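You operate a simulated robot arm through the tools that you are given. There is no shell and no other tool. Be economical: measure what you need, move in short steps, check, and stop when the job is done.

The job below is to be done with a simulated two-armed robot. You get a single attempt, and the scene is never put back.

## Task
Rub the crust mark off the drainer with the wetted blue pad.
Fine: first move the thyme jar into the dish rack; pad back in its spot on the worktop; tap off. Set down upright: thyme jar. What is to be rubbed or washed off counts as gone when no trace of it is left.

The check looks at the end state, three seconds after you hand in, the way a careful person would. Anything else that was tipped, shoved, dropped, spilled or broken makes it a failure.

## Robot
Two 7-joint arms with two-finger parallel grippers on one trunk, on a base that drives. Base frame: it is fixed to the floor where the robot stands at the start and does not move with it; the origin is under the middle of the robot, x ahead of it, y to its left, z up. Lengths are in m, angles in rad, forces in N, time in s.
The left shoulder is at the start at [0.05, 0.209, 1.271], the right one opposite. With the tool pointing down near the work surface each hand reaches from about 0.1 to 0.84 m from the robot's upright axis, wherever it stands, measured 20 degrees to its own side. Places, roughly: black lever [0.9, -0.3, 1]; blue pad (9x6x3 cm) [0.5, -1.1, 0.9]; brown brush (6x6x9 cm) [0.5, -0.7, 0.9]; crust mark [0.5, 0, 0.9]; dish rack [0.8, 0, 0.9]; plug switch [0.5, -0.1, 0.9]; red lever [0.9, -0.5, 1]. Payload 4.4 kg a hand.
The tool frame of a hand sits at the grasp point between the pads (the TCP): z along the fingers, y along the line on which they close. The tips reach 0.023 m beyond it. Largest opening 0.094 m; finger width 0.038, thickness 0.01; the body of the gripper, 0.054 by 0.096 m, starts 0.039 m behind the TCP.
Orientation is that of the tool frame in the base frame, as a unit quaternion [w, x, y, z]. With the fingers straight down and closing along the base's y, the tool's x points along the base's -x, its y along +y and its z along -z.

## Interface
- The arms move only by the tool move_arm. It takes "left_commands", "right_commands" or both (then of equal length, played together; a hand with none holds still); each is a list that holds one entry, the list of rows, each a list of 7 numbers: the turn, a rotation vector about the tool's x, y, z in rad, then the shift along the tool's x, y, z in m, then the gripper command, from -1 (fully open) to 1 (shut), values between in proportion. In form: [[[rx, ry, rz, dx, dy, dz, hand], ...]]. A call has 1 to 20 rows; each row is the pose to reach, as a shift and turn from the pose commanded when the call began, along the tool's axes at that moment. Each row takes 0.2 s and may step no farther than 0.05 m and 0.15 rad from the row before; otherwise, or with a gripper value out of range, the whole call is refused. A pose out of reach is approached as far as the arm can. The call stops where the force on the tool passes 40 N (or 10 N more than at its start, if that is more) or the arm is blocked; 0.2 s more then pass. The fingers move at their own pace (about 0.108 m/s each) and stop on an object; they squeeze with about 20 N. The grip force told is the motor's: it shows also when the fingers shut on nothing. Time passes only in rows, and 0.2 s behind the last, so rows that repeat a pose let the fingers close. The reply holds the time, the measured pose of the TCP, the force on the tool along the base axes, the opening and the grip force, in the units named above and with some noise, with the torque about the TCP (base axes, N m) and any sound that the robot's microphone picked up.
- Cameras (640 x 400 px; columns grow to the right, rows downward): "scene" is now at [0.1542, -0.0251, 1.4486]; the picture's right is [-0.33, -0.94, 0.00], its down [-0.53, 0.19, -0.83] and it looks along [0.78, -0.28, -0.56] (base axes); focal length 266 px, centre (320, 200). "left" rides on the left gripper at [0.086, -0.016, -0.075] in its tool frame; the picture's right is [0.18, 0.98, 0.00], its down [-0.58, 0.11, -0.81] and it looks along [-0.79, 0.15, 0.59] (tool axes); focal length 243 px, centre (320, 200). "right" rides on the right gripper at [0.086, 0.016, -0.074] in its tool frame; the picture's right is [-0.18, 0.98, 0.00], its down [-0.58, -0.11, -0.81] and it looks along [-0.79, -0.15, 0.59] (tool axes); focal length 243 px, centre (320, 200). There is no depth. A picture from a camera that has moved, and an enlarged one, comes with that camera's place and axes in the base frame and with its lens. The place of the scene camera against the robot may be out by one fixed shift of up to 0.012 m in any direction.
- snapshot(camera): a new picture of that camera. The clock stands still meanwhile.
- slide_trunk(by): slides the trunk up (or, below 0, down) by that many m; the arms and the scene camera ride with it, the base frame stays. It gives what a move gives, with no picture.
- base_move(legs): drives the robot by 1 to 6 legs, each [ahead, left, turn to the left] in m, m and rad, along the robot's own axes; the way and the turn of a leg run together, so that a leg with both is an arc; at most 1.5 m and 3.142 rad a leg. The arms and the cameras ride along, it lands a little off, and it stops where it bumps. It gives what a move gives.
- pan_tilt(pan, tilt): turns the head with the scene camera to pan (to the left, within 1.396 rad either way) and tilt (down, from -0.506 to 1.204), counted from straight ahead of the robot. It gives what a move gives.
- close_up(camera, box): a new picture of the part [left, top, right, bottom] of that camera's present view, enlarged. The clock stands still meanwhile.
- close_job(): hands the job in; it is judged then, once.

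Work in short steps. Places have to be worked out from the pictures, the camera data and where the tool is seen: move nearer, look again, correct. Check each grasp and each placing, and mend what went wrong. You have 120 turns and 92 pictures in all, those below and enlarged ones among them. Open the grippers and draw the arms clear of the work before you hand the job in, unless the task says otherwise; then end with one line.

The tools are called after ">>>" by a JSON object that holds its "method" and its "body". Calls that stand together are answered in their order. move_arm: Moves the arms, as the interface text tells. Its arguments: {"type":"object","properties":{"left_commands":{"type":"array","items":{"type":"array","items":{"type":"array","items":{"type":"number"}}}},"right_commands":{"type":"array","items":{"type":"array","items":{"type":"array","items":{"type":"number"}}}}},"required":[]} The other tools are called the same way: slide_trunk (by) slides the trunk up or down; base_move (legs) drives the base; pan_tilt (pan, tilt) turns the head that bears the scene camera; snapshot (camera) takes a picture; close_up (camera, box) takes an enlarged picture of a part of a camera's view; close_job () hands the job in.

At the start:

```text
clock: 0.0
left_position: [0.5116, -0.0097, 1.2417]
left_orientation: [0.001, 0.0, 1.0, 0.0]
left_contact_force: [-0.9, 0.3, -0.1]
left_torque: [0.03, -0.01, -0.01]
left_opening: 0.0941
left_gripper_force: 0.1
right_position: [0.4577, -0.372, 1.251]
right_orientation: [-0.001, 0.0, 1.0, 0.0]
right_contact_force: [0.1, 0.1, 0.0]
right_torque: [-0.02, -0.01, -0.02]
right_opening: 0.094
right_gripper_force: 0.0
trunk travel left (down, up): [-0.35, 0.213]
robot x, y, heading: [-0.0009, 0.0017, 0.003]
head pan, tilt: [-0.34, 0.6]
```

scene: 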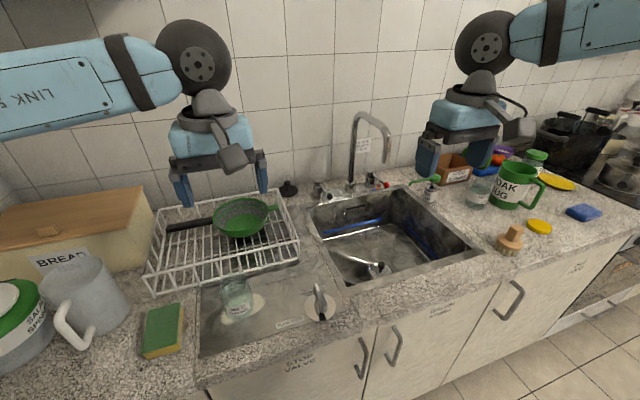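
right: 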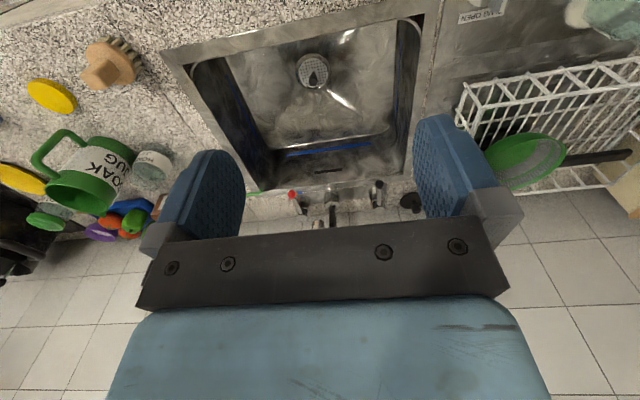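
left: 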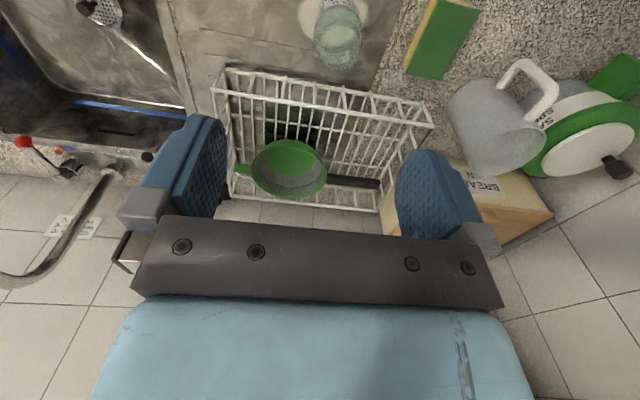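

The glass jar seems to stand on the drainer over the pale crust mark. I take close looks at the key areas first.

>>> {"method": "close_up", "body": {"camera": "scene", "box": [140, 180, 380, 360]}}

>>> {"method": "close_up", "body": {"camera": "scene", "box": [400, 120, 640, 270]}}

>>> {"method": "close_up", "body": {"camera": "scene", "box": [300, 100, 480, 220]}}

>>> {"method": "close_up", "body": {"camera": "left", "box": [180, 0, 480, 190]}}

```text
2.22 times, centred on (260, 270) of scene
camera zoom: at [0.1542, -0.0251, 1.4486], right [-0.33, -0.94, 0.0], down [-0.53, 0.19, -0.83], along [0.78, -0.28, -0.56], focal length 592 px, centre (453, 44)
```

zoom: 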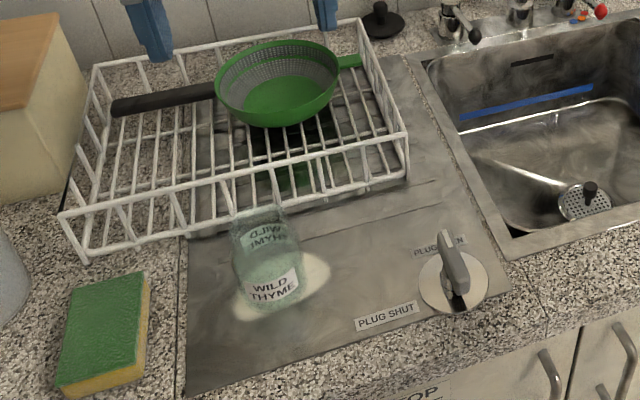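

```text
2.67 times, centred on (520, 195) of scene
camera zoom: at [0.1542, -0.0251, 1.4486], right [-0.33, -0.94, 0.0], down [-0.53, 0.19, -0.83], along [0.78, -0.28, -0.56], focal length 711 px, centre (-213, 213)
```

zoom: 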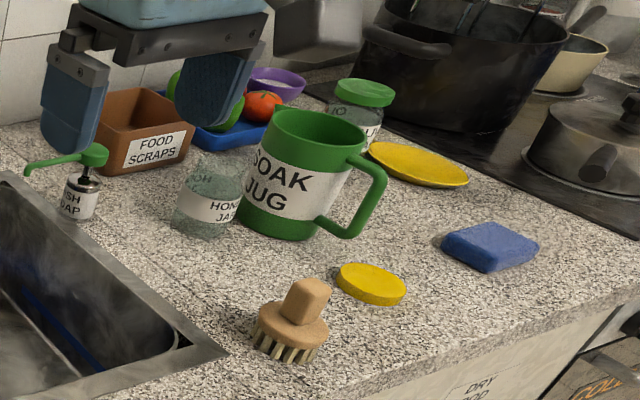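

```text
3.33 times, centred on (390, 160) of scene
camera zoom: at [0.1542, -0.0251, 1.4486], right [-0.33, -0.94, 0.0], down [-0.53, 0.19, -0.83], along [0.78, -0.28, -0.56], focal length 888 px, centre (87, 333)
```

zoom: 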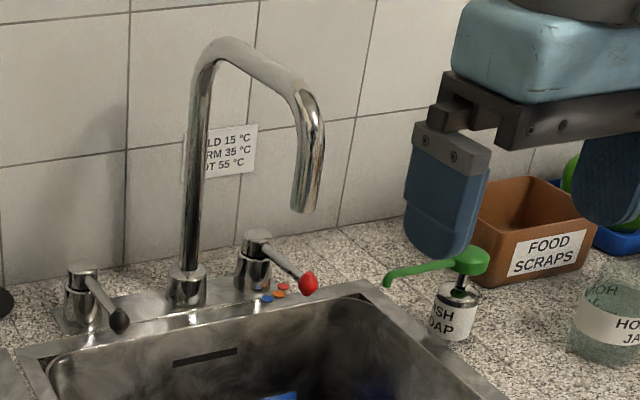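

```text
2.11 times, centred on (330, 95) of left
camera zoom: at [0.4252, -0.0263, 1.3167], right [-0.18, 0.98, 0.0], down [0.58, 0.11, 0.81], along [0.79, 0.15, -0.59], focal length 511 px, centre (299, 421)
```

zoom: 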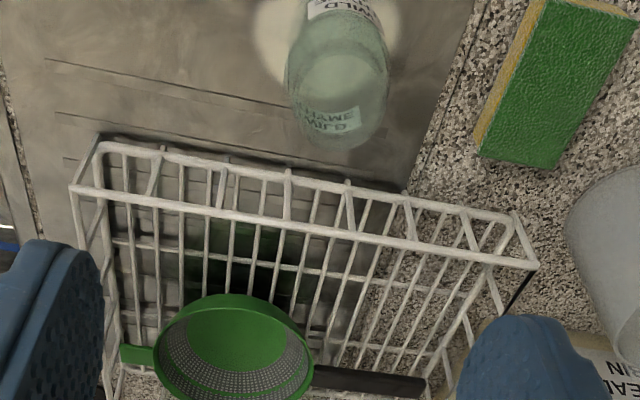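

The jar stands at about (0.55, 0.017) with its top at z≈1.015. I bring the left hand over it at height and turn the head onto the drainer.

>>> {"method": "move_arm", "body": {"left_commands": [[[0, 0, 0, -0.02, 0.014, 0, -1], [0, 0, 0, -0.04, 0.028, 0.04, -1], [0, 0, 0, -0.04, 0.028, 0.08, -1], [0, 0, 0, -0.04, 0.028, 0.12, -1]]]}}

>>> {"method": "pan_tilt", "body": {"pan": 0.0, "tilt": 0.75}}

>>> {"method": "snapshot", "body": {"camera": "scene"}}

>>> {"method": "snapshot", "body": {"camera": "left"}}

```text
clock: 1.0
left_position: [0.5492, 0.0199, 1.1199]
left_orientation: [0.0, 0.0, 1.0, 0.0]
left_contact_force: [-0.2, -0.1, 0.5]
left_torque: [0.01, 0.02, -0.03]
left_opening: 0.0939
left_gripper_force: 0.1
right_position: [0.4588, -0.3711, 1.2506]
right_orientation: [-0.001, 0.001, 1.0, 0.0]
right_contact_force: [0.6, -0.5, 0.5]
right_torque: [-0.02, 0.01, -0.02]
right_opening: 0.094
right_gripper_force: 0.1
trunk travel left (down, up): [-0.35, 0.213]
robot x, y, heading: [-0.0011, -0.0014, 0.003]
head pan, tilt: [-0.34, 0.6]
```

```text
clock: 1.8
left_position: [0.5478, 0.0196, 1.1212]
left_orientation: [0.0, 0.0, 1.0, 0.0]
left_contact_force: [-0.1, 0.2, 0.4]
left_torque: [0.0, -0.02, 0.05]
left_opening: 0.094
left_gripper_force: 0.1
right_position: [0.4586, -0.3713, 1.251]
right_orientation: [0.0, 0.0, 1.0, 0.0]
right_contact_force: [0.2, -0.3, -0.6]
right_torque: [0.01, 0.01, 0.0]
right_opening: 0.0939
right_gripper_force: 0.0
trunk travel left (down, up): [-0.35, 0.213]
robot x, y, heading: [0.0003, 0.0002, 0.003]
head pan, tilt: [0.0, 0.75]
```

```text
84 pictures are left
camera scene: at [0.1537, 0.0042, 1.4357], right [0.0, -1.0, 0.0], down [-0.68, 0.0, -0.73], along [0.73, 0.0, -0.68], focal length 266 px, centre (320, 200)
```

scene: 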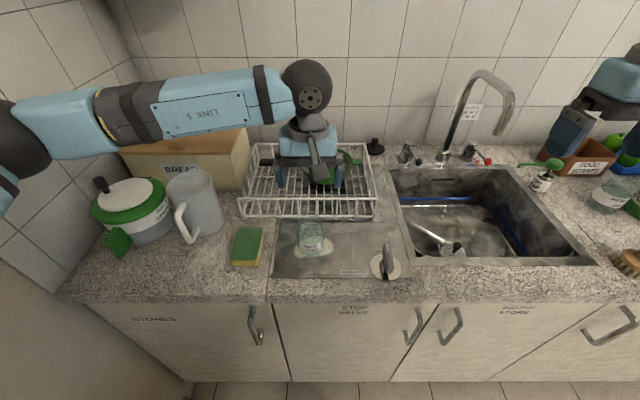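

```text
83 pictures are left
camera left: at [0.4628, 0.0026, 1.1961], right [-0.18, 0.98, 0.0], down [0.58, 0.11, 0.81], along [0.79, 0.15, -0.59], focal length 243 px, centre (320, 200)
```

left: 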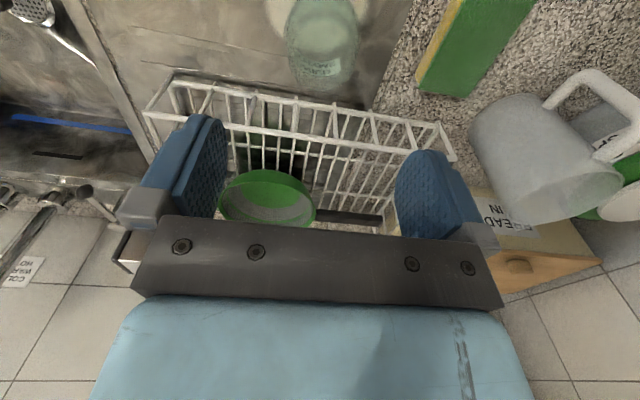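

A close-up of jar and rack from the new head pose will refine the jar position.

>>> {"method": "close_up", "body": {"camera": "scene", "box": [224, 130, 416, 290]}}

>>> {"method": "close_up", "body": {"camera": "left", "box": [220, 0, 420, 125]}}

```text
2.50 times, centred on (320, 210) of scene
camera zoom: at [0.1537, 0.0042, 1.4357], right [0.0, -1.0, 0.0], down [-0.68, 0.0, -0.73], along [0.73, 0.0, -0.68], focal length 666 px, centre (320, 175)
```

zoom: 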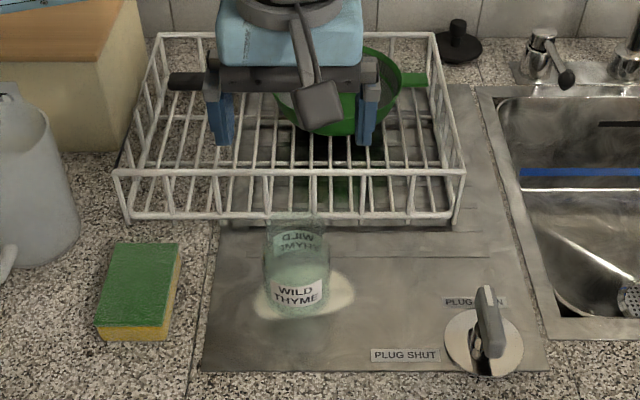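

```text
3.20 times, centred on (320, 62) of left
camera zoom: at [0.4628, 0.0026, 1.1961], right [-0.18, 0.98, 0.0], down [0.58, 0.11, 0.81], along [0.79, 0.15, -0.59], focal length 776 px, centre (320, 640)
```

zoom: 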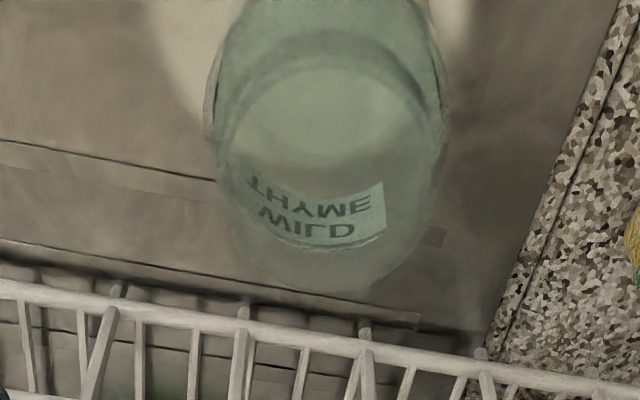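

Jar ≈ (0.54, 0.02), about 0.057 wide, top 1.015. I descend to z≈0.987 with the fingers open, then close.

>>> {"method": "move_arm", "body": {"left_commands": [[[0, 0, 0, 0.006, 0.001, 0.04, -1], [0, 0, 0, 0.006, 0.001, 0.075, -1], [0, 0, 0, 0.006, 0.001, 0.105, -1], [0, 0, 0, 0.006, 0.001, 0.133, -1], [0, 0, 0, 0.006, 0.001, 0.133, -1]]]}}

>>> {"method": "close_up", "body": {"camera": "scene", "box": [224, 130, 416, 290]}}

```text
clock: 3.0
left_position: [0.545, 0.0218, 0.9889]
left_orientation: [0.001, 0.0, 1.0, 0.0]
left_contact_force: [-0.2, 0.2, -0.3]
left_torque: [0.02, -0.01, 0.02]
left_opening: 0.0941
left_gripper_force: 0.1
right_position: [0.4577, -0.3718, 1.2506]
right_orientation: [0.0, 0.0, 1.0, 0.0]
right_contact_force: [0.1, -0.3, -0.1]
right_torque: [0.0, 0.0, 0.03]
right_opening: 0.0939
right_gripper_force: 0.0
trunk travel left (down, up): [-0.35, 0.213]
robot x, y, heading: [-0.0004, 0.0026, 0.005]
head pan, tilt: [0.0, 0.75]
```

```text
2.50 times, centred on (320, 210) of scene
camera zoom: at [0.1534, 0.0043, 1.4357], right [0.0, -1.0, 0.0], down [-0.68, 0.0, -0.73], along [0.73, 0.0, -0.68], focal length 666 px, centre (320, 175)
```

zoom: 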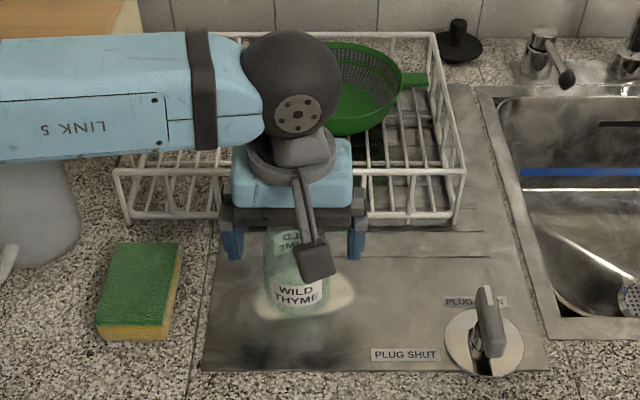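

The jar is centred between the fingers. I close, then lift.

>>> {"method": "move_arm", "body": {"left_commands": [[[0, 0, 0, 0, 0, 0, 1], [0, 0, 0, 0, 0, 0, 1], [0, 0, 0, 0, 0, 0, 1], [0, 0, 0, 0, 0, -0.03, 1], [0, 0, 0, 0, 0, -0.07, 1], [0, 0, 0, 0, 0, -0.11, 1], [0, 0, 0, 0, 0, -0.15, 1], [0, 0, 0, 0, 0, -0.18, 1]]]}}

>>> {"method": "snapshot", "body": {"camera": "scene"}}

>>> {"method": "snapshot", "body": {"camera": "left"}}

```text
clock: 4.8
left_position: [0.5449, 0.0207, 1.1686]
left_orientation: [0.0, 0.0, 1.0, 0.0]
left_contact_force: [0.3, 0.7, -1.5]
left_torque: [0.04, 0.01, -0.02]
left_opening: 0.0537
left_gripper_force: 19.7
right_position: [0.458, -0.3704, 1.2503]
right_orientation: [0.0, 0.0, 1.0, 0.0]
right_contact_force: [0.1, -0.5, -0.7]
right_torque: [0.02, 0.01, 0.03]
right_opening: 0.0939
right_gripper_force: 0.1
trunk travel left (down, up): [-0.35, 0.213]
robot x, y, heading: [0.0008, 0.0002, 0.0]
head pan, tilt: [0.0, 0.75]
```

```text
79 pictures are left
camera scene: at [0.1536, 0.0042, 1.4357], right [0.0, -1.0, 0.0], down [-0.68, 0.0, -0.73], along [0.73, 0.0, -0.68], focal length 266 px, centre (320, 200)
```

scene: 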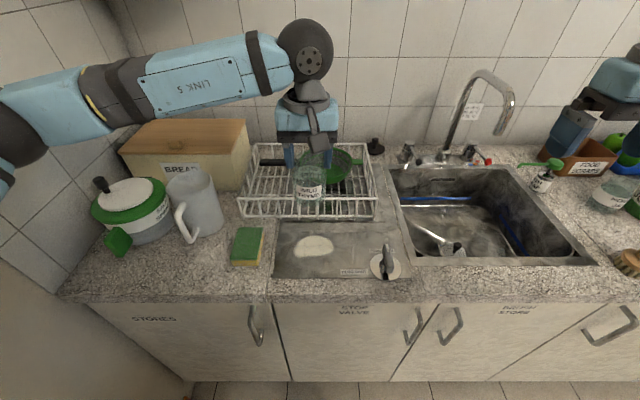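

```text
78 pictures are left
camera left: at [0.4598, 0.003, 1.2437], right [-0.18, 0.98, 0.0], down [0.58, 0.11, 0.81], along [0.79, 0.15, -0.59], focal length 243 px, centre (320, 200)
```

left: 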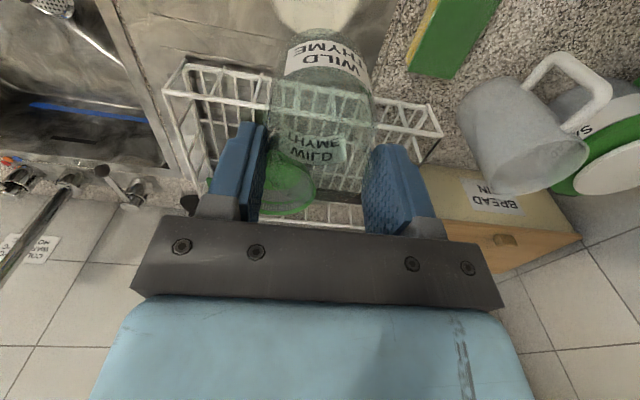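

The jar is held (weight ≈1.5 N). The free spot in the rack is behind the strainer's handle, at about (0.80, 0.12); I go above it at height.

>>> {"method": "move_arm", "body": {"left_commands": [[[0, 0, 0, 0, 0.02, -0.02, 1], [0, 0, 0, -0.04, 0.04, -0.02, 1], [0, 0, 0, -0.08, 0.06, -0.02, 1], [0, 0, 0, -0.12, 0.08, -0.02, 1], [0, 0, 0, -0.16, 0.1, -0.02, 1], [0, 0, 0, -0.2, 0.1, -0.02, 1], [0, 0, 0, -0.23, 0.1, -0.02, 1], [0, 0, 0, -0.255, 0.1, -0.02, 1], [0, 0, 0, -0.255, 0.1, -0.02, 1]]]}}

>>> {"method": "close_up", "body": {"camera": "scene", "box": [210, 100, 402, 260]}}

>>> {"method": "snapshot", "body": {"camera": "left"}}

```text
clock: 6.8
left_position: [0.7993, 0.1185, 1.1891]
left_orientation: [0.001, 0.001, 1.0, 0.0]
left_contact_force: [-0.5, -1.1, -2.3]
left_torque: [-0.02, 0.0, 0.0]
left_opening: 0.0535
left_gripper_force: 20.0
right_position: [0.4582, -0.3701, 1.2502]
right_orientation: [0.0, 0.0, 1.0, 0.0]
right_contact_force: [-0.6, 0.2, -0.9]
right_torque: [0.0, -0.04, 0.01]
right_opening: 0.0943
right_gripper_force: 0.1
trunk travel left (down, up): [-0.35, 0.213]
robot x, y, heading: [-0.0025, 0.0012, -0.0]
head pan, tilt: [0.0, 0.75]
```

```text
2.50 times, centred on (306, 180) of scene
camera zoom: at [0.1536, 0.0048, 1.4357], right [0.0, -1.0, 0.0], down [-0.68, 0.0, -0.73], along [0.73, 0.0, -0.68], focal length 666 px, centre (355, 250)
```

zoom: 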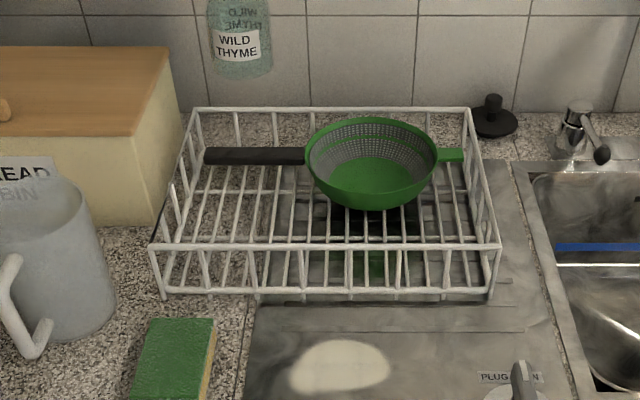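

```text
76 pictures are left
camera left: at [0.7147, 0.1015, 1.2643], right [-0.18, 0.98, 0.0], down [0.58, 0.11, 0.81], along [0.79, 0.15, -0.59], focal length 243 px, centre (320, 200)
```

left: 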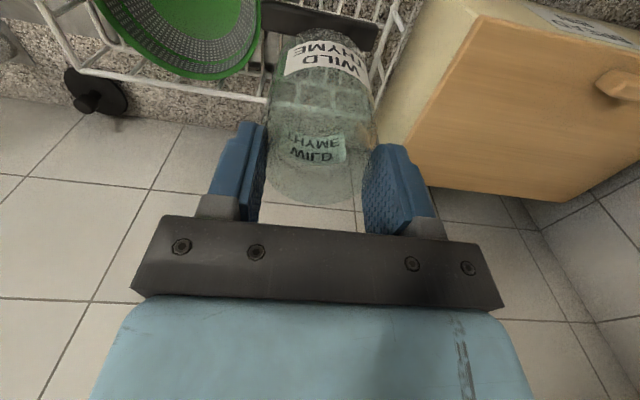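

Re-triangulating with the new pictures, the strainer handle is really at about (0.80, 0.17, 0.985), directly below the hand, so the free place is the front-left of the rack instead. I look closely at the floor bars there.

>>> {"method": "close_up", "body": {"camera": "scene", "box": [232, 150, 352, 225]}}

```text
5.33 times, centred on (292, 188) of scene
camera zoom: at [0.1536, 0.0048, 1.4357], right [0.0, -1.0, 0.0], down [-0.68, 0.0, -0.73], along [0.73, 0.0, -0.68], focal length 1421 px, centre (469, 267)
```

zoom: 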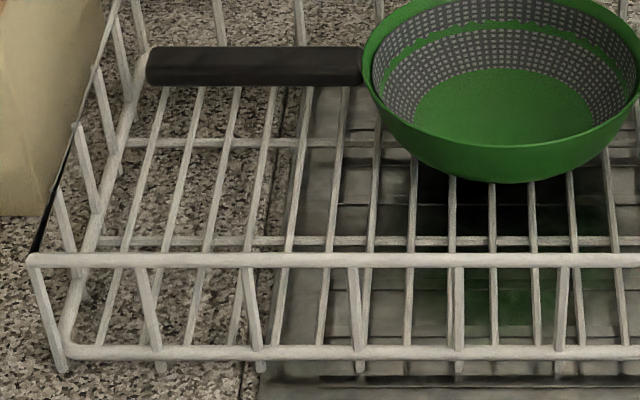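

Floor of the rack ≈ z 0.94, bars 2 cm apart with a cross bar at x≈0.707, so (0.70, 0.12) is a sound and free spot. I move back there and go down to just above the expected contact.

>>> {"method": "move_arm", "body": {"left_commands": [[[0, 0, 0, 0.05, 0, 0, 1], [0, 0, 0, 0.1, 0, 0, 1], [0, 0, 0, 0.1, 0, 0.04, 1], [0, 0, 0, 0.1, 0, 0.08, 1], [0, 0, 0, 0.1, 0, 0.11, 1], [0, 0, 0, 0.1, 0, 0.13, 1], [0, 0, 0, 0.1, 0, 0.14, 1]]]}}

>>> {"method": "close_up", "body": {"camera": "scene", "box": [210, 100, 402, 260]}}

```text
clock: 8.4
left_position: [0.7019, 0.1185, 1.0482]
left_orientation: [0.0, -0.001, 1.0, 0.0]
left_contact_force: [-0.3, -0.1, -1.5]
left_torque: [0.02, 0.01, -0.02]
left_opening: 0.0536
left_gripper_force: 19.8
right_position: [0.4586, -0.3711, 1.2508]
right_orientation: [0.0, 0.0, 1.0, 0.0]
right_contact_force: [-0.4, -0.2, -0.3]
right_torque: [0.02, 0.02, 0.02]
right_opening: 0.0941
right_gripper_force: 0.0
trunk travel left (down, up): [-0.35, 0.213]
robot x, y, heading: [0.0018, -0.0014, -0.0]
head pan, tilt: [0.0, 0.75]
```

```text
2.50 times, centred on (306, 180) of scene
camera zoom: at [0.1539, 0.0047, 1.4357], right [0.0, -1.0, 0.0], down [-0.68, 0.0, -0.73], along [0.73, 0.0, -0.68], focal length 666 px, centre (355, 250)
```

zoom: 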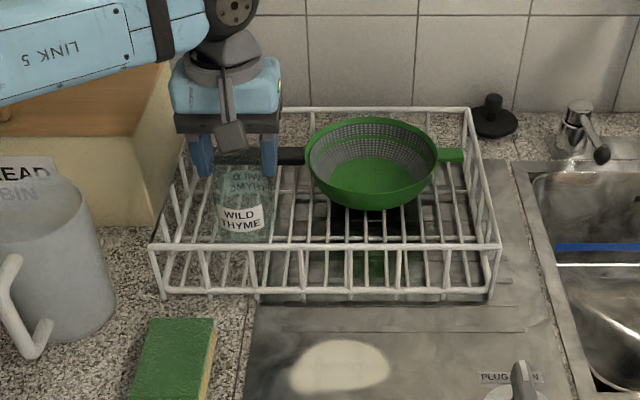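

The jar hangs inside the rack, clear of everything. I lower in small steps and watch the force.

>>> {"method": "move_arm", "body": {"left_commands": [[[0, 0, 0, 0, 0, 0.004, 1], [0, 0, 0, 0, 0, 0.008, 1], [0, 0, 0, 0, 0, 0.012, 1], [0, 0, 0, 0, 0, 0.012, 1]]]}}

```text
clock: 9.4
left_position: [0.7014, 0.1207, 1.0353]
left_orientation: [0.0, -0.001, 1.0, 0.0]
left_contact_force: [0.0, 0.1, -1.5]
left_torque: [0.01, -0.01, -0.01]
left_opening: 0.0536
left_gripper_force: 20.7
right_position: [0.4578, -0.3716, 1.2497]
right_orientation: [0.001, 0.0, 1.0, -0.001]
right_contact_force: [-0.1, 0.4, 0.1]
right_torque: [0.03, -0.01, -0.01]
right_opening: 0.0941
right_gripper_force: 0.1
trunk travel left (down, up): [-0.35, 0.213]
robot x, y, heading: [-0.0015, 0.0006, -0.003]
head pan, tilt: [0.0, 0.75]
```

No contact yet; I continue down.

>>> {"method": "move_arm", "body": {"left_commands": [[[0, 0, 0, 0, 0, 0.003, 1], [0, 0, 0, 0, 0, 0.006, 1], [0, 0, 0, 0, 0, 0.006, 1]]]}}

>>> {"method": "move_arm", "body": {"left_commands": [[[0, 0, 0, 0, 0, 0.002, 1], [0, 0, 0, 0, 0, 0.004, 1], [0, 0, 0, 0, 0, 0.004, 1]]]}}

```text
clock: 10.2
left_position: [0.6999, 0.1206, 1.0312]
left_orientation: [0.0, 0.001, 1.0, 0.0]
left_contact_force: [0.0, 0.3, -0.8]
left_torque: [0.0, 0.01, 0.01]
left_opening: 0.0534
left_gripper_force: 20.8
right_position: [0.4577, -0.371, 1.2506]
right_orientation: [0.0, -0.001, 1.0, 0.0]
right_contact_force: [0.2, -0.4, -0.8]
right_torque: [0.02, -0.01, -0.05]
right_opening: 0.094
right_gripper_force: 0.2
trunk travel left (down, up): [-0.35, 0.213]
robot x, y, heading: [-0.0004, -0.0002, -0.0]
head pan, tilt: [0.0, 0.75]
```

```text
clock: 11.0
left_position: [0.6995, 0.12, 1.0267]
left_orientation: [0.0, 0.0, 1.0, 0.0]
left_contact_force: [-0.7, -0.3, -1.8]
left_torque: [0.01, 0.0, -0.02]
left_opening: 0.0535
left_gripper_force: 19.7
right_position: [0.4599, -0.3713, 1.2509]
right_orientation: [0.0, 0.001, 1.0, 0.0]
right_contact_force: [0.1, 0.0, -0.3]
right_torque: [0.0, 0.0, 0.0]
right_opening: 0.0939
right_gripper_force: 0.0
trunk travel left (down, up): [-0.35, 0.213]
robot x, y, heading: [0.0017, -0.0012, -0.004]
head pan, tilt: [0.0, 0.75]
```

Still hanging free; more small steps.

>>> {"method": "move_arm", "body": {"left_commands": [[[0, 0, 0, 0, 0, 0.002, 1], [0, 0, 0, 0, 0, 0.004, 1], [0, 0, 0, 0, 0, 0.004, 1]]]}}

>>> {"method": "move_arm", "body": {"left_commands": [[[0, 0, 0, 0, 0, 0.002, 1], [0, 0, 0, 0, 0, 0.004, 1], [0, 0, 0, 0, 0, 0.004, 1]]]}}

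>>> {"method": "close_up", "body": {"camera": "scene", "box": [232, 150, 352, 225]}}

```text
clock: 11.8
left_position: [0.7011, 0.1206, 1.0221]
left_orientation: [0.001, 0.0, 1.0, 0.001]
left_contact_force: [0.4, -0.8, -1.5]
left_torque: [0.06, -0.02, 0.03]
left_opening: 0.0536
left_gripper_force: 19.6
right_position: [0.4595, -0.3708, 1.2486]
right_orientation: [-0.001, 0.0, 1.0, 0.0]
right_contact_force: [-0.3, 0.7, 0.5]
right_torque: [-0.02, -0.01, 0.03]
right_opening: 0.0942
right_gripper_force: 0.1
trunk travel left (down, up): [-0.35, 0.213]
robot x, y, heading: [-0.0002, 0.0027, -0.001]
head pan, tilt: [0.0, 0.75]
```

```text
clock: 12.6
left_position: [0.7002, 0.1186, 1.0204]
left_orientation: [0.002, 0.0, 1.0, 0.0]
left_contact_force: [1.1, 1.2, 2.0]
left_torque: [0.1, 0.06, -0.06]
left_opening: 0.0533
left_gripper_force: 19.4
right_position: [0.4582, -0.3716, 1.2509]
right_orientation: [0.0, 0.0, 1.0, 0.0]
right_contact_force: [0.1, 0.2, -0.5]
right_torque: [-0.03, 0.02, 0.02]
right_opening: 0.094
right_gripper_force: 0.1
trunk travel left (down, up): [-0.35, 0.213]
robot x, y, heading: [0.0005, -0.0011, -0.001]
head pan, tilt: [0.0, 0.75]
```

```text
5.33 times, centred on (292, 188) of scene
camera zoom: at [0.1536, 0.0045, 1.4358], right [0.0, -1.0, 0.0], down [-0.68, 0.0, -0.73], along [0.73, 0.0, -0.68], focal length 1421 px, centre (469, 267)
```

zoom: 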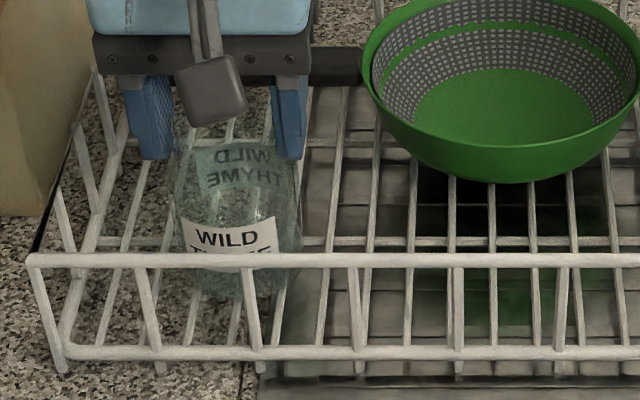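

Contact: the force went from −1.5 to +2 N. I open partway, gently, then raise straight up.

>>> {"method": "move_arm", "body": {"left_commands": [[[0, 0, 0, 0, 0, 0, 0.0], [0, 0, 0, 0, 0, 0, -0.3], [0, 0, 0, 0, 0, 0, -0.6], [0, 0, 0, 0, 0, 0, -0.6], [0, 0, 0, 0, 0, -0.03, -0.6], [0, 0, 0, 0, 0, -0.07, -0.6], [0, 0, 0, 0, 0, -0.11, -0.6], [0, 0, 0, 0, 0, -0.15, -0.6]]]}}

>>> {"method": "close_up", "body": {"camera": "scene", "box": [210, 100, 402, 260]}}

```text
clock: 14.4
left_position: [0.6993, 0.1195, 1.1705]
left_orientation: [0.001, 0.0, 1.0, 0.0]
left_contact_force: [-0.5, -0.1, 0.5]
left_torque: [-0.01, -0.04, -0.02]
left_opening: 0.075
left_gripper_force: 0.1
right_position: [0.4576, -0.3707, 1.2522]
right_orientation: [0.001, 0.0, 1.0, 0.0]
right_contact_force: [-0.4, -0.3, -0.2]
right_torque: [-0.03, 0.0, -0.01]
right_opening: 0.0938
right_gripper_force: 0.0
trunk travel left (down, up): [-0.35, 0.213]
robot x, y, heading: [0.0005, 0.0002, 0.003]
head pan, tilt: [0.0, 0.75]
```

```text
2.50 times, centred on (306, 180) of scene
camera zoom: at [0.1527, 0.004, 1.4358], right [0.0, -1.0, 0.0], down [-0.68, 0.0, -0.73], along [0.73, 0.0, -0.68], focal length 666 px, centre (355, 250)
```

zoom: 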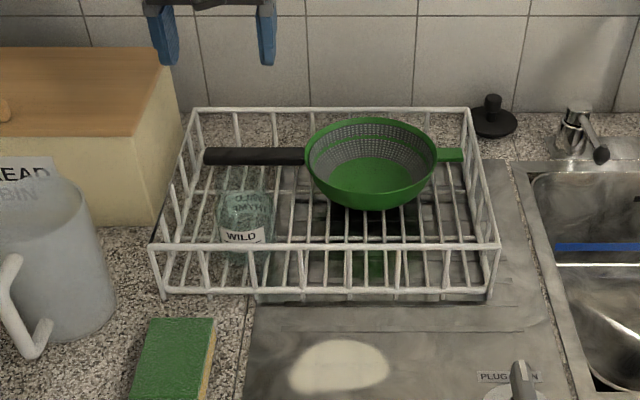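

The jar stands upright in the rack, released. Now I retract the left arm and drive to the right towards the pad.

>>> {"method": "move_arm", "body": {"left_commands": [[[0, 0, 0, 0.04, 0, -0.03, -0.6], [0, 0, 0, 0.09, 0, -0.06, -0.6], [0, 0, 0, 0.14, 0, -0.08, -0.6], [0, 0, 0, 0.19, 0.02, -0.08, -0.6], [0, 0, 0, 0.24, 0.04, -0.08, -0.6], [0, 0, 0, 0.29, 0.06, -0.08, -0.6], [0, 0, 0, 0.32, 0.08, -0.08, -0.6]]]}}

>>> {"method": "base_move", "body": {"legs": [[0, -0.6, 0]]}}

>>> {"method": "pan_tilt", "body": {"pan": -0.35, "tilt": 0.7}}

>>> {"method": "snapshot", "body": {"camera": "scene"}}

>>> {"method": "snapshot", "body": {"camera": "right"}}

```text
refused: row 2 steps farther than a row can; nothing moved
```

```text
clock: 19.0
left_position: [0.7, -0.3693, 1.1704]
left_orientation: [0.0, -0.014, 1.0, 0.005]
left_contact_force: [-12.6, 22.1, 2.4]
left_torque: [-0.1, -0.1, -0.13]
left_opening: 0.0651
left_gripper_force: 0.0
right_position: [0.4618, -0.8725, 1.2515]
right_orientation: [0.002, -0.007, 1.0, 0.0]
right_contact_force: [-0.3, -0.1, 0.1]
right_torque: [0.03, 0.02, 0.01]
right_opening: 0.0942
right_gripper_force: 0.1
trunk travel left (down, up): [-0.35, 0.213]
robot x, y, heading: [0.0003, -0.508, 0.014]
head pan, tilt: [0.0, 0.75]
stopped in leg 1: the force on the tool passed its limit at 46 N (the readings are from after the stop); the commanded pose is now the measured one
```

```text
clock: 19.8
left_position: [0.6995, -0.3687, 1.1701]
left_orientation: [0.0, -0.013, 1.0, 0.002]
left_contact_force: [-14.5, 25.7, 1.3]
left_torque: [-0.07, -0.03, -0.03]
left_opening: 0.0633
left_gripper_force: 0.1
right_position: [0.4611, -0.8705, 1.2529]
right_orientation: [0.001, -0.005, 1.0, -0.002]
right_contact_force: [0.3, 0.1, 0.2]
right_torque: [0.0, -0.02, -0.02]
right_opening: 0.0938
right_gripper_force: 0.0
trunk travel left (down, up): [-0.35, 0.213]
robot x, y, heading: [0.0022, -0.5057, 0.011]
head pan, tilt: [-0.351, 0.7]
```

```text
71 pictures are left
camera scene: at [0.1495, -0.5271, 1.4403], right [-0.33, -0.94, 0.0], down [-0.61, 0.21, -0.77], along [0.72, -0.26, -0.64], focal length 266 px, centre (320, 200)
```

scene: 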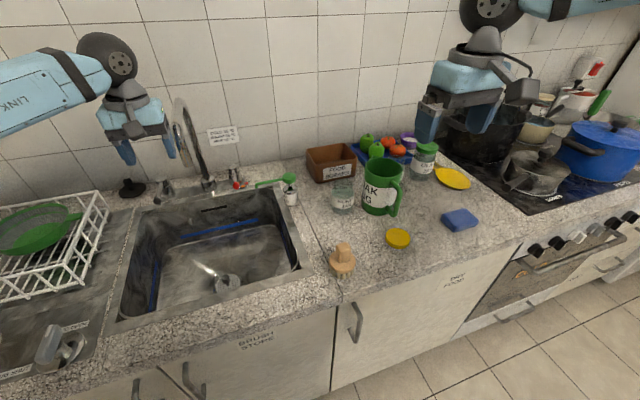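

```text
70 pictures are left
camera right: at [0.3739, -0.8535, 1.3279], right [0.17, 0.98, 0.0], down [0.58, -0.1, 0.81], along [0.8, -0.14, -0.59], focal length 243 px, centre (320, 200)
```

right: 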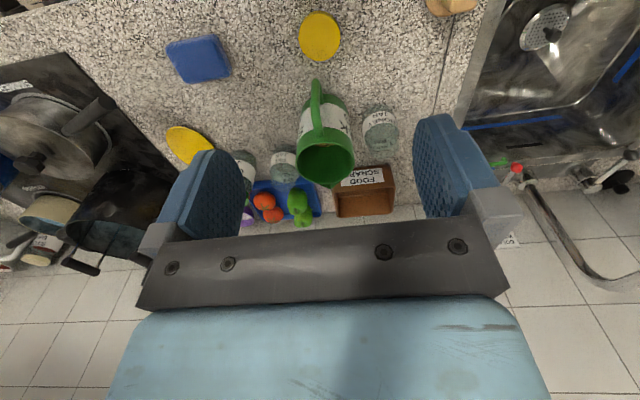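

My retract was refused, so the left hand ran against the tap spout when driving. I back the hand off to the left, then toward the robot, and check the spout.

>>> {"method": "move_arm", "body": {"left_commands": [[[0, 0, 0, 0, 0.03, 0, -0.6], [0, 0, 0, 0, 0.06, 0, -0.6], [0, 0, 0, 0.04, 0.06, 0, -0.6], [0, 0, 0, 0.08, 0.06, 0, -0.6], [0, 0, 0, 0.12, 0.06, -0.02, -0.6], [0, 0, 0, 0.16, 0.06, -0.04, -0.6], [0, 0, 0, 0.2, 0.06, -0.06, -0.6], [0, 0, 0, 0.24, 0.06, -0.07, -0.6], [0, 0, 0, 0.28, 0.06, -0.08, -0.6], [0, 0, 0, 0.31, 0.06, -0.08, -0.6]]]}}

>>> {"method": "close_up", "body": {"camera": "scene", "box": [90, 60, 330, 210]}}

```text
clock: 22.0
left_position: [0.3867, -0.3225, 1.2515]
left_orientation: [0.0, -0.012, 1.0, 0.004]
left_contact_force: [0.5, -0.7, 0.2]
left_torque: [0.0, -0.04, 0.01]
left_opening: 0.0751
left_gripper_force: 0.0
right_position: [0.4604, -0.8756, 1.2523]
right_orientation: [-0.001, -0.005, 1.0, 0.0]
right_contact_force: [0.4, -0.7, -0.5]
right_torque: [-0.01, -0.01, -0.01]
right_opening: 0.0943
right_gripper_force: 0.0
trunk travel left (down, up): [-0.35, 0.213]
robot x, y, heading: [0.0005, -0.5072, 0.015]
head pan, tilt: [-0.351, 0.7]
```

```text
2.67 times, centred on (210, 135) of scene
camera zoom: at [0.1516, -0.5313, 1.44], right [-0.33, -0.94, 0.0], down [-0.61, 0.22, -0.77], along [0.72, -0.26, -0.64], focal length 711 px, centre (613, 373)
```

zoom: 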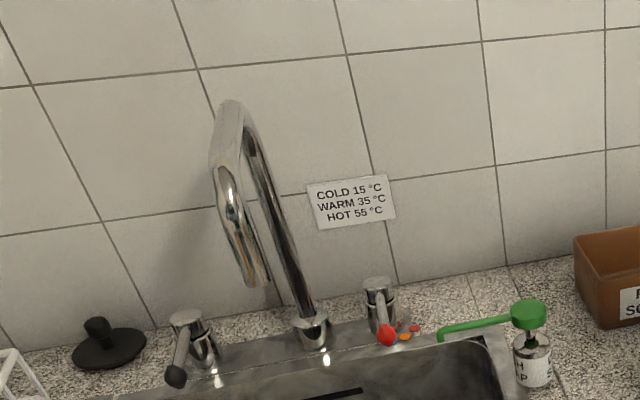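

Tap looks intact; hand is clear. Pad ≈ (0.524, −1.078). I look at it closely for its orientation.

>>> {"method": "close_up", "body": {"camera": "scene", "box": [400, 180, 520, 255]}}

>>> {"method": "close_up", "body": {"camera": "right", "box": [140, 0, 268, 100]}}

```text
5.33 times, centred on (460, 218) of scene
camera zoom: at [0.1516, -0.5313, 1.44], right [-0.33, -0.94, 0.0], down [-0.61, 0.22, -0.77], along [0.72, -0.26, -0.64], focal length 1421 px, centre (-427, 107)
```

zoom: 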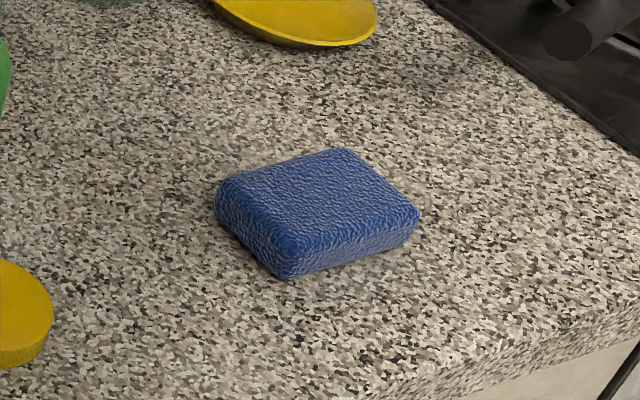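

```text
4.00 times, centred on (204, 50) of right
camera zoom: at [0.3757, -0.8573, 1.326], right [0.17, 0.98, 0.0], down [0.58, -0.1, 0.81], along [0.79, -0.14, -0.59], focal length 970 px, centre (784, 800)
```

zoom: 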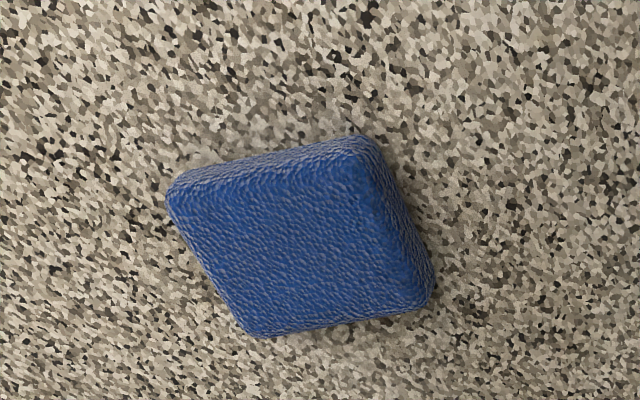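

Pad: centre ≈ (0.52, −1.074), long side along y. I turn the right hand a quarter so the fingers close along x, and come above the pad.

>>> {"method": "move_arm", "body": {"right_commands": [[[0, 0, 0.143, -0.006, -0.02, 0, -1], [0, 0, 0.286, -0.012, -0.04, 0, -1], [0, 0, 0.428, -0.018, -0.06, 0, -1], [0, 0, 0.571, -0.024, -0.08, 0, -1], [0, 0, 0.714, -0.03, -0.1, 0, -1], [0, 0, 0.857, -0.036, -0.12, 0, -1], [0, 0, 1.0, -0.042, -0.14, 0, -1], [0, 0, 1.142, -0.048, -0.16, 0, -1], [0, 0, 1.285, -0.054, -0.18, 0.02, -1], [0, 0, 1.428, -0.058, -0.19, 0.06, -1], [0, 0, 1.571, -0.062, -0.2, 0.1, -1], [0, 0, 1.571, -0.062, -0.2, 0.14, -1], [0, 0, 1.571, -0.062, -0.2, 0.18, -1]]]}}

>>> {"method": "snapshot", "body": {"camera": "scene"}}

>>> {"method": "snapshot", "body": {"camera": "right"}}

```text
clock: 24.8
left_position: [0.3885, -0.3233, 1.2499]
left_orientation: [0.0, -0.011, 1.0, 0.004]
left_contact_force: [-0.2, -1.0, 0.8]
left_torque: [-0.01, 0.02, -0.01]
left_opening: 0.0757
left_gripper_force: 0.1
right_position: [0.5271, -1.0777, 1.0702]
right_orientation: [-0.001, 0.704, 0.71, 0.0]
right_contact_force: [0.2, -0.1, 0.0]
right_torque: [-0.04, 0.01, 0.02]
right_opening: 0.0941
right_gripper_force: 0.0
trunk travel left (down, up): [-0.35, 0.213]
robot x, y, heading: [0.0007, -0.5094, 0.013]
head pan, tilt: [-0.351, 0.7]
```

```text
66 pictures are left
camera scene: at [0.1529, -0.5321, 1.4398], right [-0.33, -0.94, 0.0], down [-0.61, 0.22, -0.76], along [0.72, -0.26, -0.64], focal length 266 px, centre (320, 200)
```

scene: 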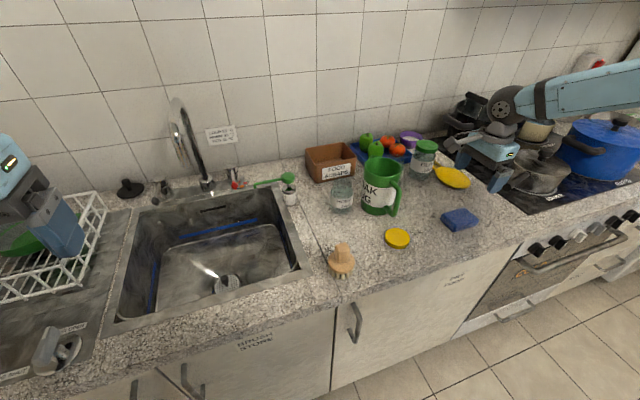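

```text
65 pictures are left
camera right: at [0.5422, -0.9893, 1.1452], right [0.98, -0.18, 0.0], down [-0.1, -0.58, 0.81], along [-0.14, -0.79, -0.59], focal length 243 px, centre (320, 200)
```

right: 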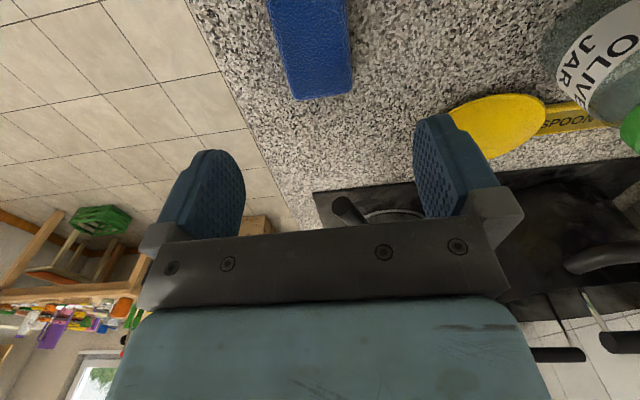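

Pad centre by the hand camera ≈ (0.522, −1.071). I correct slightly and descend to z≈0.945.

>>> {"method": "move_arm", "body": {"right_commands": [[[0, 0, 0, 0.006, -0.005, 0.03, -1], [0, 0, 0, 0.006, -0.005, 0.06, -1], [0, 0, 0, 0.006, -0.005, 0.09, -1], [0, 0, 0, 0.006, -0.005, 0.11, -1], [0, 0, 0, 0.006, -0.005, 0.125, -1], [0, 0, 0, 0.006, -0.005, 0.125, -1]]]}}

>>> {"method": "close_up", "body": {"camera": "scene", "box": [400, 150, 560, 250]}}

>>> {"method": "snapshot", "body": {"camera": "right"}}

```text
clock: 26.2
left_position: [0.3879, -0.3228, 1.2496]
left_orientation: [-0.002, -0.011, 1.0, 0.005]
left_contact_force: [0.4, -0.6, -0.3]
left_torque: [0.01, -0.02, -0.04]
left_opening: 0.0752
left_gripper_force: 0.1
right_position: [0.5228, -1.0681, 0.9446]
right_orientation: [0.0, 0.703, 0.711, 0.0]
right_contact_force: [-0.1, 0.1, -0.3]
right_torque: [0.01, -0.01, 0.02]
right_opening: 0.0938
right_gripper_force: 0.1
trunk travel left (down, up): [-0.35, 0.213]
robot x, y, heading: [0.0024, -0.5096, 0.012]
head pan, tilt: [-0.351, 0.7]
```

```text
4.00 times, centred on (480, 200) of scene
camera zoom: at [0.1517, -0.5313, 1.44], right [-0.33, -0.94, 0.0], down [-0.61, 0.22, -0.77], along [0.72, -0.26, -0.64], focal length 1066 px, centre (-320, 200)
```

zoom: 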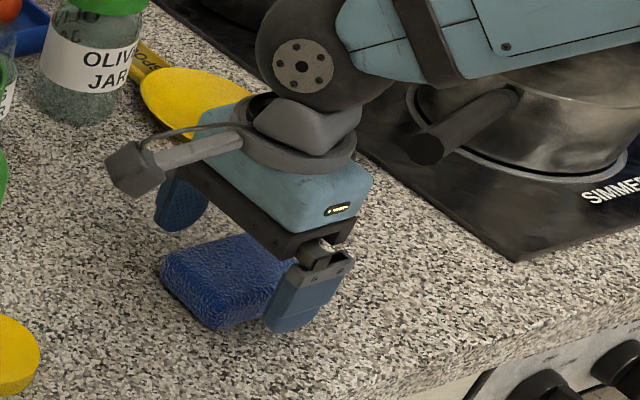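

```text
63 pictures are left
camera right: at [0.5369, -0.9795, 1.0197], right [0.98, -0.17, 0.0], down [-0.1, -0.58, 0.81], along [-0.14, -0.79, -0.59], focal length 243 px, centre (320, 200)
```

right: 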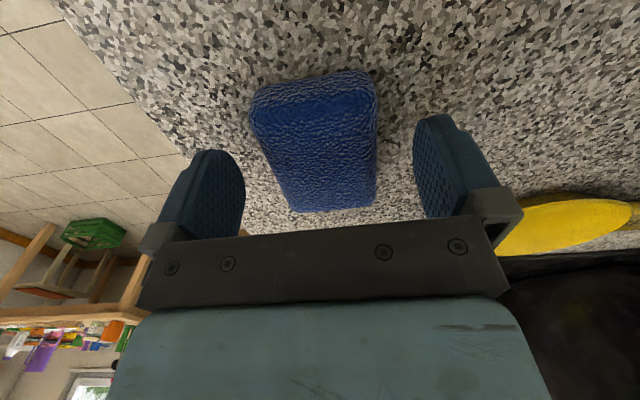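

Pad sits between the fingers. I go down 12 mm more in small steps, watching for counter contact.

>>> {"method": "move_arm", "body": {"right_commands": [[[0, 0, 0, 0.002, 0, 0.004, -1], [0, 0, 0, 0.002, 0, 0.008, -1], [0, 0, 0, 0.002, 0, 0.012, -1], [0, 0, 0, 0.002, 0, 0.012, -1]]]}}

>>> {"method": "close_up", "body": {"camera": "scene", "box": [420, 190, 500, 240]}}

```text
clock: 27.2
left_position: [0.388, -0.3225, 1.2505]
left_orientation: [-0.001, -0.011, 1.0, 0.005]
left_contact_force: [-0.3, 0.0, 0.5]
left_torque: [-0.01, -0.04, 0.01]
left_opening: 0.0752
left_gripper_force: 0.1
right_position: [0.5214, -1.0659, 0.933]
right_orientation: [0.0, 0.703, 0.711, 0.0]
right_contact_force: [0.7, -0.6, 0.2]
right_torque: [0.0, 0.01, -0.01]
right_opening: 0.094
right_gripper_force: 0.1
trunk travel left (down, up): [-0.35, 0.213]
robot x, y, heading: [0.0024, -0.5088, 0.007]
head pan, tilt: [-0.351, 0.7]
```

```text
8.00 times, centred on (460, 215) of scene
camera zoom: at [0.1519, -0.5313, 1.4399], right [-0.33, -0.94, 0.0], down [-0.61, 0.22, -0.77], along [0.72, -0.26, -0.64], focal length 2132 px, centre (-800, 80)
```

zoom: 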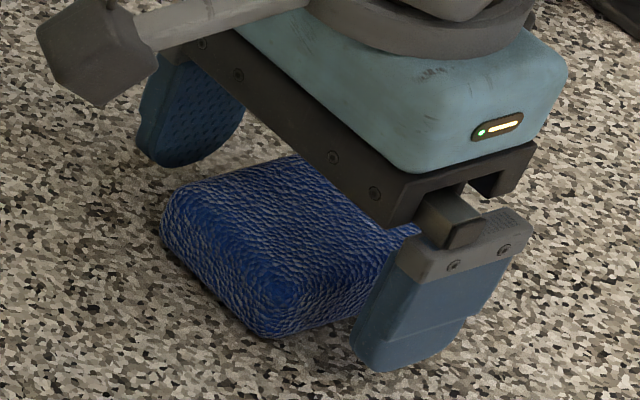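

Small correction along the pad's length, then close and lift a bit.

>>> {"method": "move_arm", "body": {"right_commands": [[[0, 0, 0, -0.006, 0, 0.001, -1], [0, 0, 0, -0.006, 0, 0.001, 0], [0, 0, 0, -0.006, 0, 0.001, 1], [0, 0, 0, -0.006, 0, 0.001, 1], [0, 0, 0, -0.006, 0, 0.001, 1]]]}}

>>> {"method": "move_arm", "body": {"right_commands": [[[0, 0, 0, 0, 0, -0.03, 1], [0, 0, 0, 0, 0, -0.07, 1], [0, 0, 0, 0, 0, -0.11, 1], [0, 0, 0, 0, 0, -0.15, 1]]]}}

>>> {"method": "snapshot", "body": {"camera": "right"}}

>>> {"method": "snapshot", "body": {"camera": "scene"}}

```text
clock: 28.4
left_position: [0.3883, -0.3225, 1.2503]
left_orientation: [-0.001, -0.011, 1.0, 0.004]
left_contact_force: [0.8, -0.9, 0.3]
left_torque: [-0.03, -0.02, -0.03]
left_opening: 0.0752
left_gripper_force: 0.0
right_position: [0.5222, -1.0726, 0.9313]
right_orientation: [0.0, 0.703, 0.711, 0.0]
right_contact_force: [-0.6, 0.3, -0.3]
right_torque: [0.0, -0.01, 0.01]
right_opening: 0.0592
right_gripper_force: 19.5
trunk travel left (down, up): [-0.35, 0.213]
robot x, y, heading: [0.001, -0.5058, 0.006]
head pan, tilt: [-0.351, 0.7]
```

```text
clock: 29.4
left_position: [0.3867, -0.3217, 1.2505]
left_orientation: [0.0, -0.011, 1.0, 0.005]
left_contact_force: [0.6, 0.1, 0.0]
left_torque: [0.02, -0.02, 0.0]
left_opening: 0.0752
left_gripper_force: 0.0
right_position: [0.5212, -1.0725, 1.082]
right_orientation: [0.001, 0.704, 0.711, 0.0]
right_contact_force: [-0.3, 0.2, -0.4]
right_torque: [-0.02, -0.01, 0.0]
right_opening: 0.0592
right_gripper_force: 19.8
trunk travel left (down, up): [-0.35, 0.213]
robot x, y, heading: [0.0017, -0.5098, 0.013]
head pan, tilt: [-0.351, 0.7]
```

```text
61 pictures are left
camera right: at [0.5366, -0.984, 1.1585], right [0.98, -0.17, 0.0], down [-0.1, -0.58, 0.81], along [-0.14, -0.79, -0.59], focal length 243 px, centre (320, 200)
```

right: 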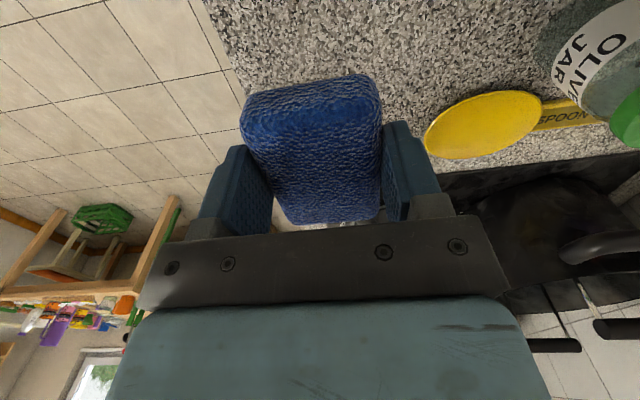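

```text
60 pictures are left
camera scene: at [0.151, -0.5308, 1.44], right [-0.33, -0.94, 0.0], down [-0.61, 0.21, -0.77], along [0.72, -0.26, -0.64], focal length 266 px, centre (320, 200)
```

scene: 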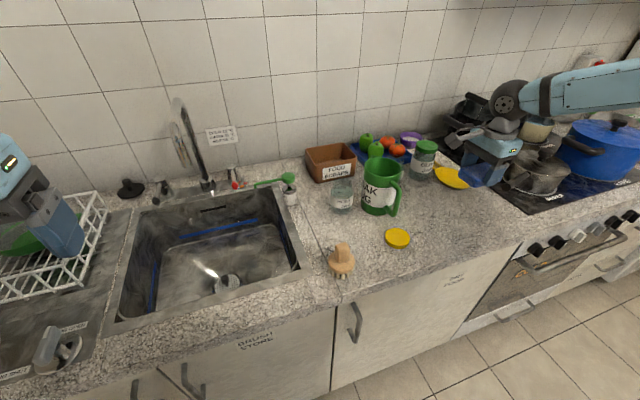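

Pad is in hand (home TCP: 0.522, −1.0726, 0.931). I lift and draw it in while turning the hand back to yaw 0, for approaching the tap from the front.

>>> {"method": "move_arm", "body": {"right_commands": [[[0, 0, 0, 0, 0, -0.04, 1], [0, 0, 0, 0, 0, -0.08, 1], [0, 0, 0, 0, 0, -0.12, 1], [0, 0, -0.143, 0.01, -0.007, -0.14, 1], [0, 0, -0.286, 0.02, -0.014, -0.14, 1], [0, 0, -0.428, 0.03, -0.021, -0.14, 1], [0, 0, -0.571, 0.04, -0.028, -0.14, 1], [0, 0, -0.714, 0.05, -0.035, -0.14, 1], [0, 0, -0.857, 0.06, -0.042, -0.14, 1], [0, 0, -1.0, 0.07, -0.049, -0.14, 1], [0, 0, -1.142, 0.08, -0.056, -0.14, 1], [0, 0, -1.285, 0.09, -0.063, -0.14, 1], [0, 0, -1.428, 0.1, -0.07, -0.14, 1], [0, 0, -1.571, 0.12, -0.075, -0.14, 1]]]}}

```text
clock: 32.4
left_position: [0.3882, -0.3219, 1.2496]
left_orientation: [0.0, -0.011, 1.0, 0.004]
left_contact_force: [-0.2, 0.0, -0.9]
left_torque: [-0.01, 0.01, 0.01]
left_opening: 0.0749
left_gripper_force: 0.1
right_position: [0.4477, -0.953, 1.222]
right_orientation: [0.0, -0.006, 1.0, 0.0]
right_contact_force: [0.2, -0.1, 0.3]
right_torque: [-0.01, -0.02, -0.03]
right_opening: 0.0591
right_gripper_force: 19.9
trunk travel left (down, up): [-0.35, 0.213]
robot x, y, heading: [-0.0012, -0.5129, 0.012]
head pan, tilt: [-0.351, 0.7]
```

Both hands are clear; I drive left 0.15 and ahead 0.08, then look at the tap.

>>> {"method": "base_move", "body": {"legs": [[0, 0.15, 0], [0.08, 0, -0.012]]}}

>>> {"method": "pan_tilt", "body": {"pan": 0.0, "tilt": 0.6}}

>>> {"method": "snapshot", "body": {"camera": "scene"}}

```text
clock: 35.1
left_position: [0.4675, -0.1726, 1.2501]
left_orientation: [-0.001, -0.006, 1.0, 0.004]
left_contact_force: [0.1, 0.2, 1.0]
left_torque: [-0.02, 0.02, -0.02]
left_opening: 0.0752
left_gripper_force: 0.1
right_position: [0.5187, -0.8038, 1.2226]
right_orientation: [0.001, -0.001, 1.0, 0.0]
right_contact_force: [-0.6, 0.9, -0.1]
right_torque: [-0.01, 0.02, -0.02]
right_opening: 0.0593
right_gripper_force: 20.1
trunk travel left (down, up): [-0.35, 0.213]
robot x, y, heading: [0.0774, -0.3531, 0.0]
head pan, tilt: [-0.351, 0.7]
```

```text
clock: 35.9
left_position: [0.468, -0.1728, 1.2515]
left_orientation: [0.0, -0.006, 1.0, 0.004]
left_contact_force: [0.4, -0.2, 0.2]
left_torque: [0.0, -0.02, 0.01]
left_opening: 0.0749
left_gripper_force: 0.1
right_position: [0.5192, -0.8041, 1.2224]
right_orientation: [0.0, -0.001, 1.0, 0.001]
right_contact_force: [0.1, 0.3, -0.1]
right_torque: [0.01, 0.01, 0.02]
right_opening: 0.0591
right_gripper_force: 19.9
trunk travel left (down, up): [-0.35, 0.213]
robot x, y, heading: [0.0802, -0.3543, 0.001]
head pan, tilt: [0.0, 0.6]
```

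```text
59 pictures are left
camera scene: at [0.2374, -0.3503, 1.4486], right [0.0, -1.0, 0.0], down [-0.56, 0.0, -0.83], along [0.83, 0.0, -0.56], focal length 266 px, centre (320, 200)
```

scene: 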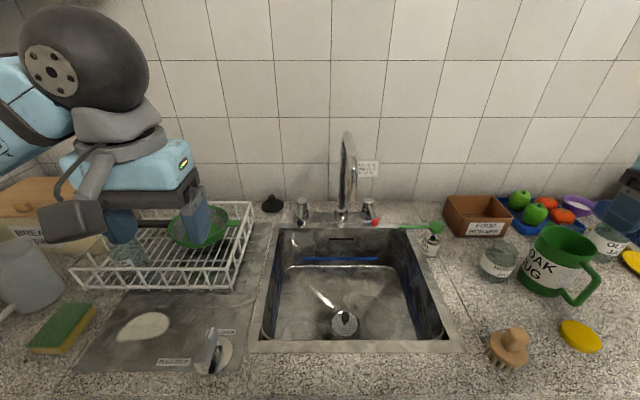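

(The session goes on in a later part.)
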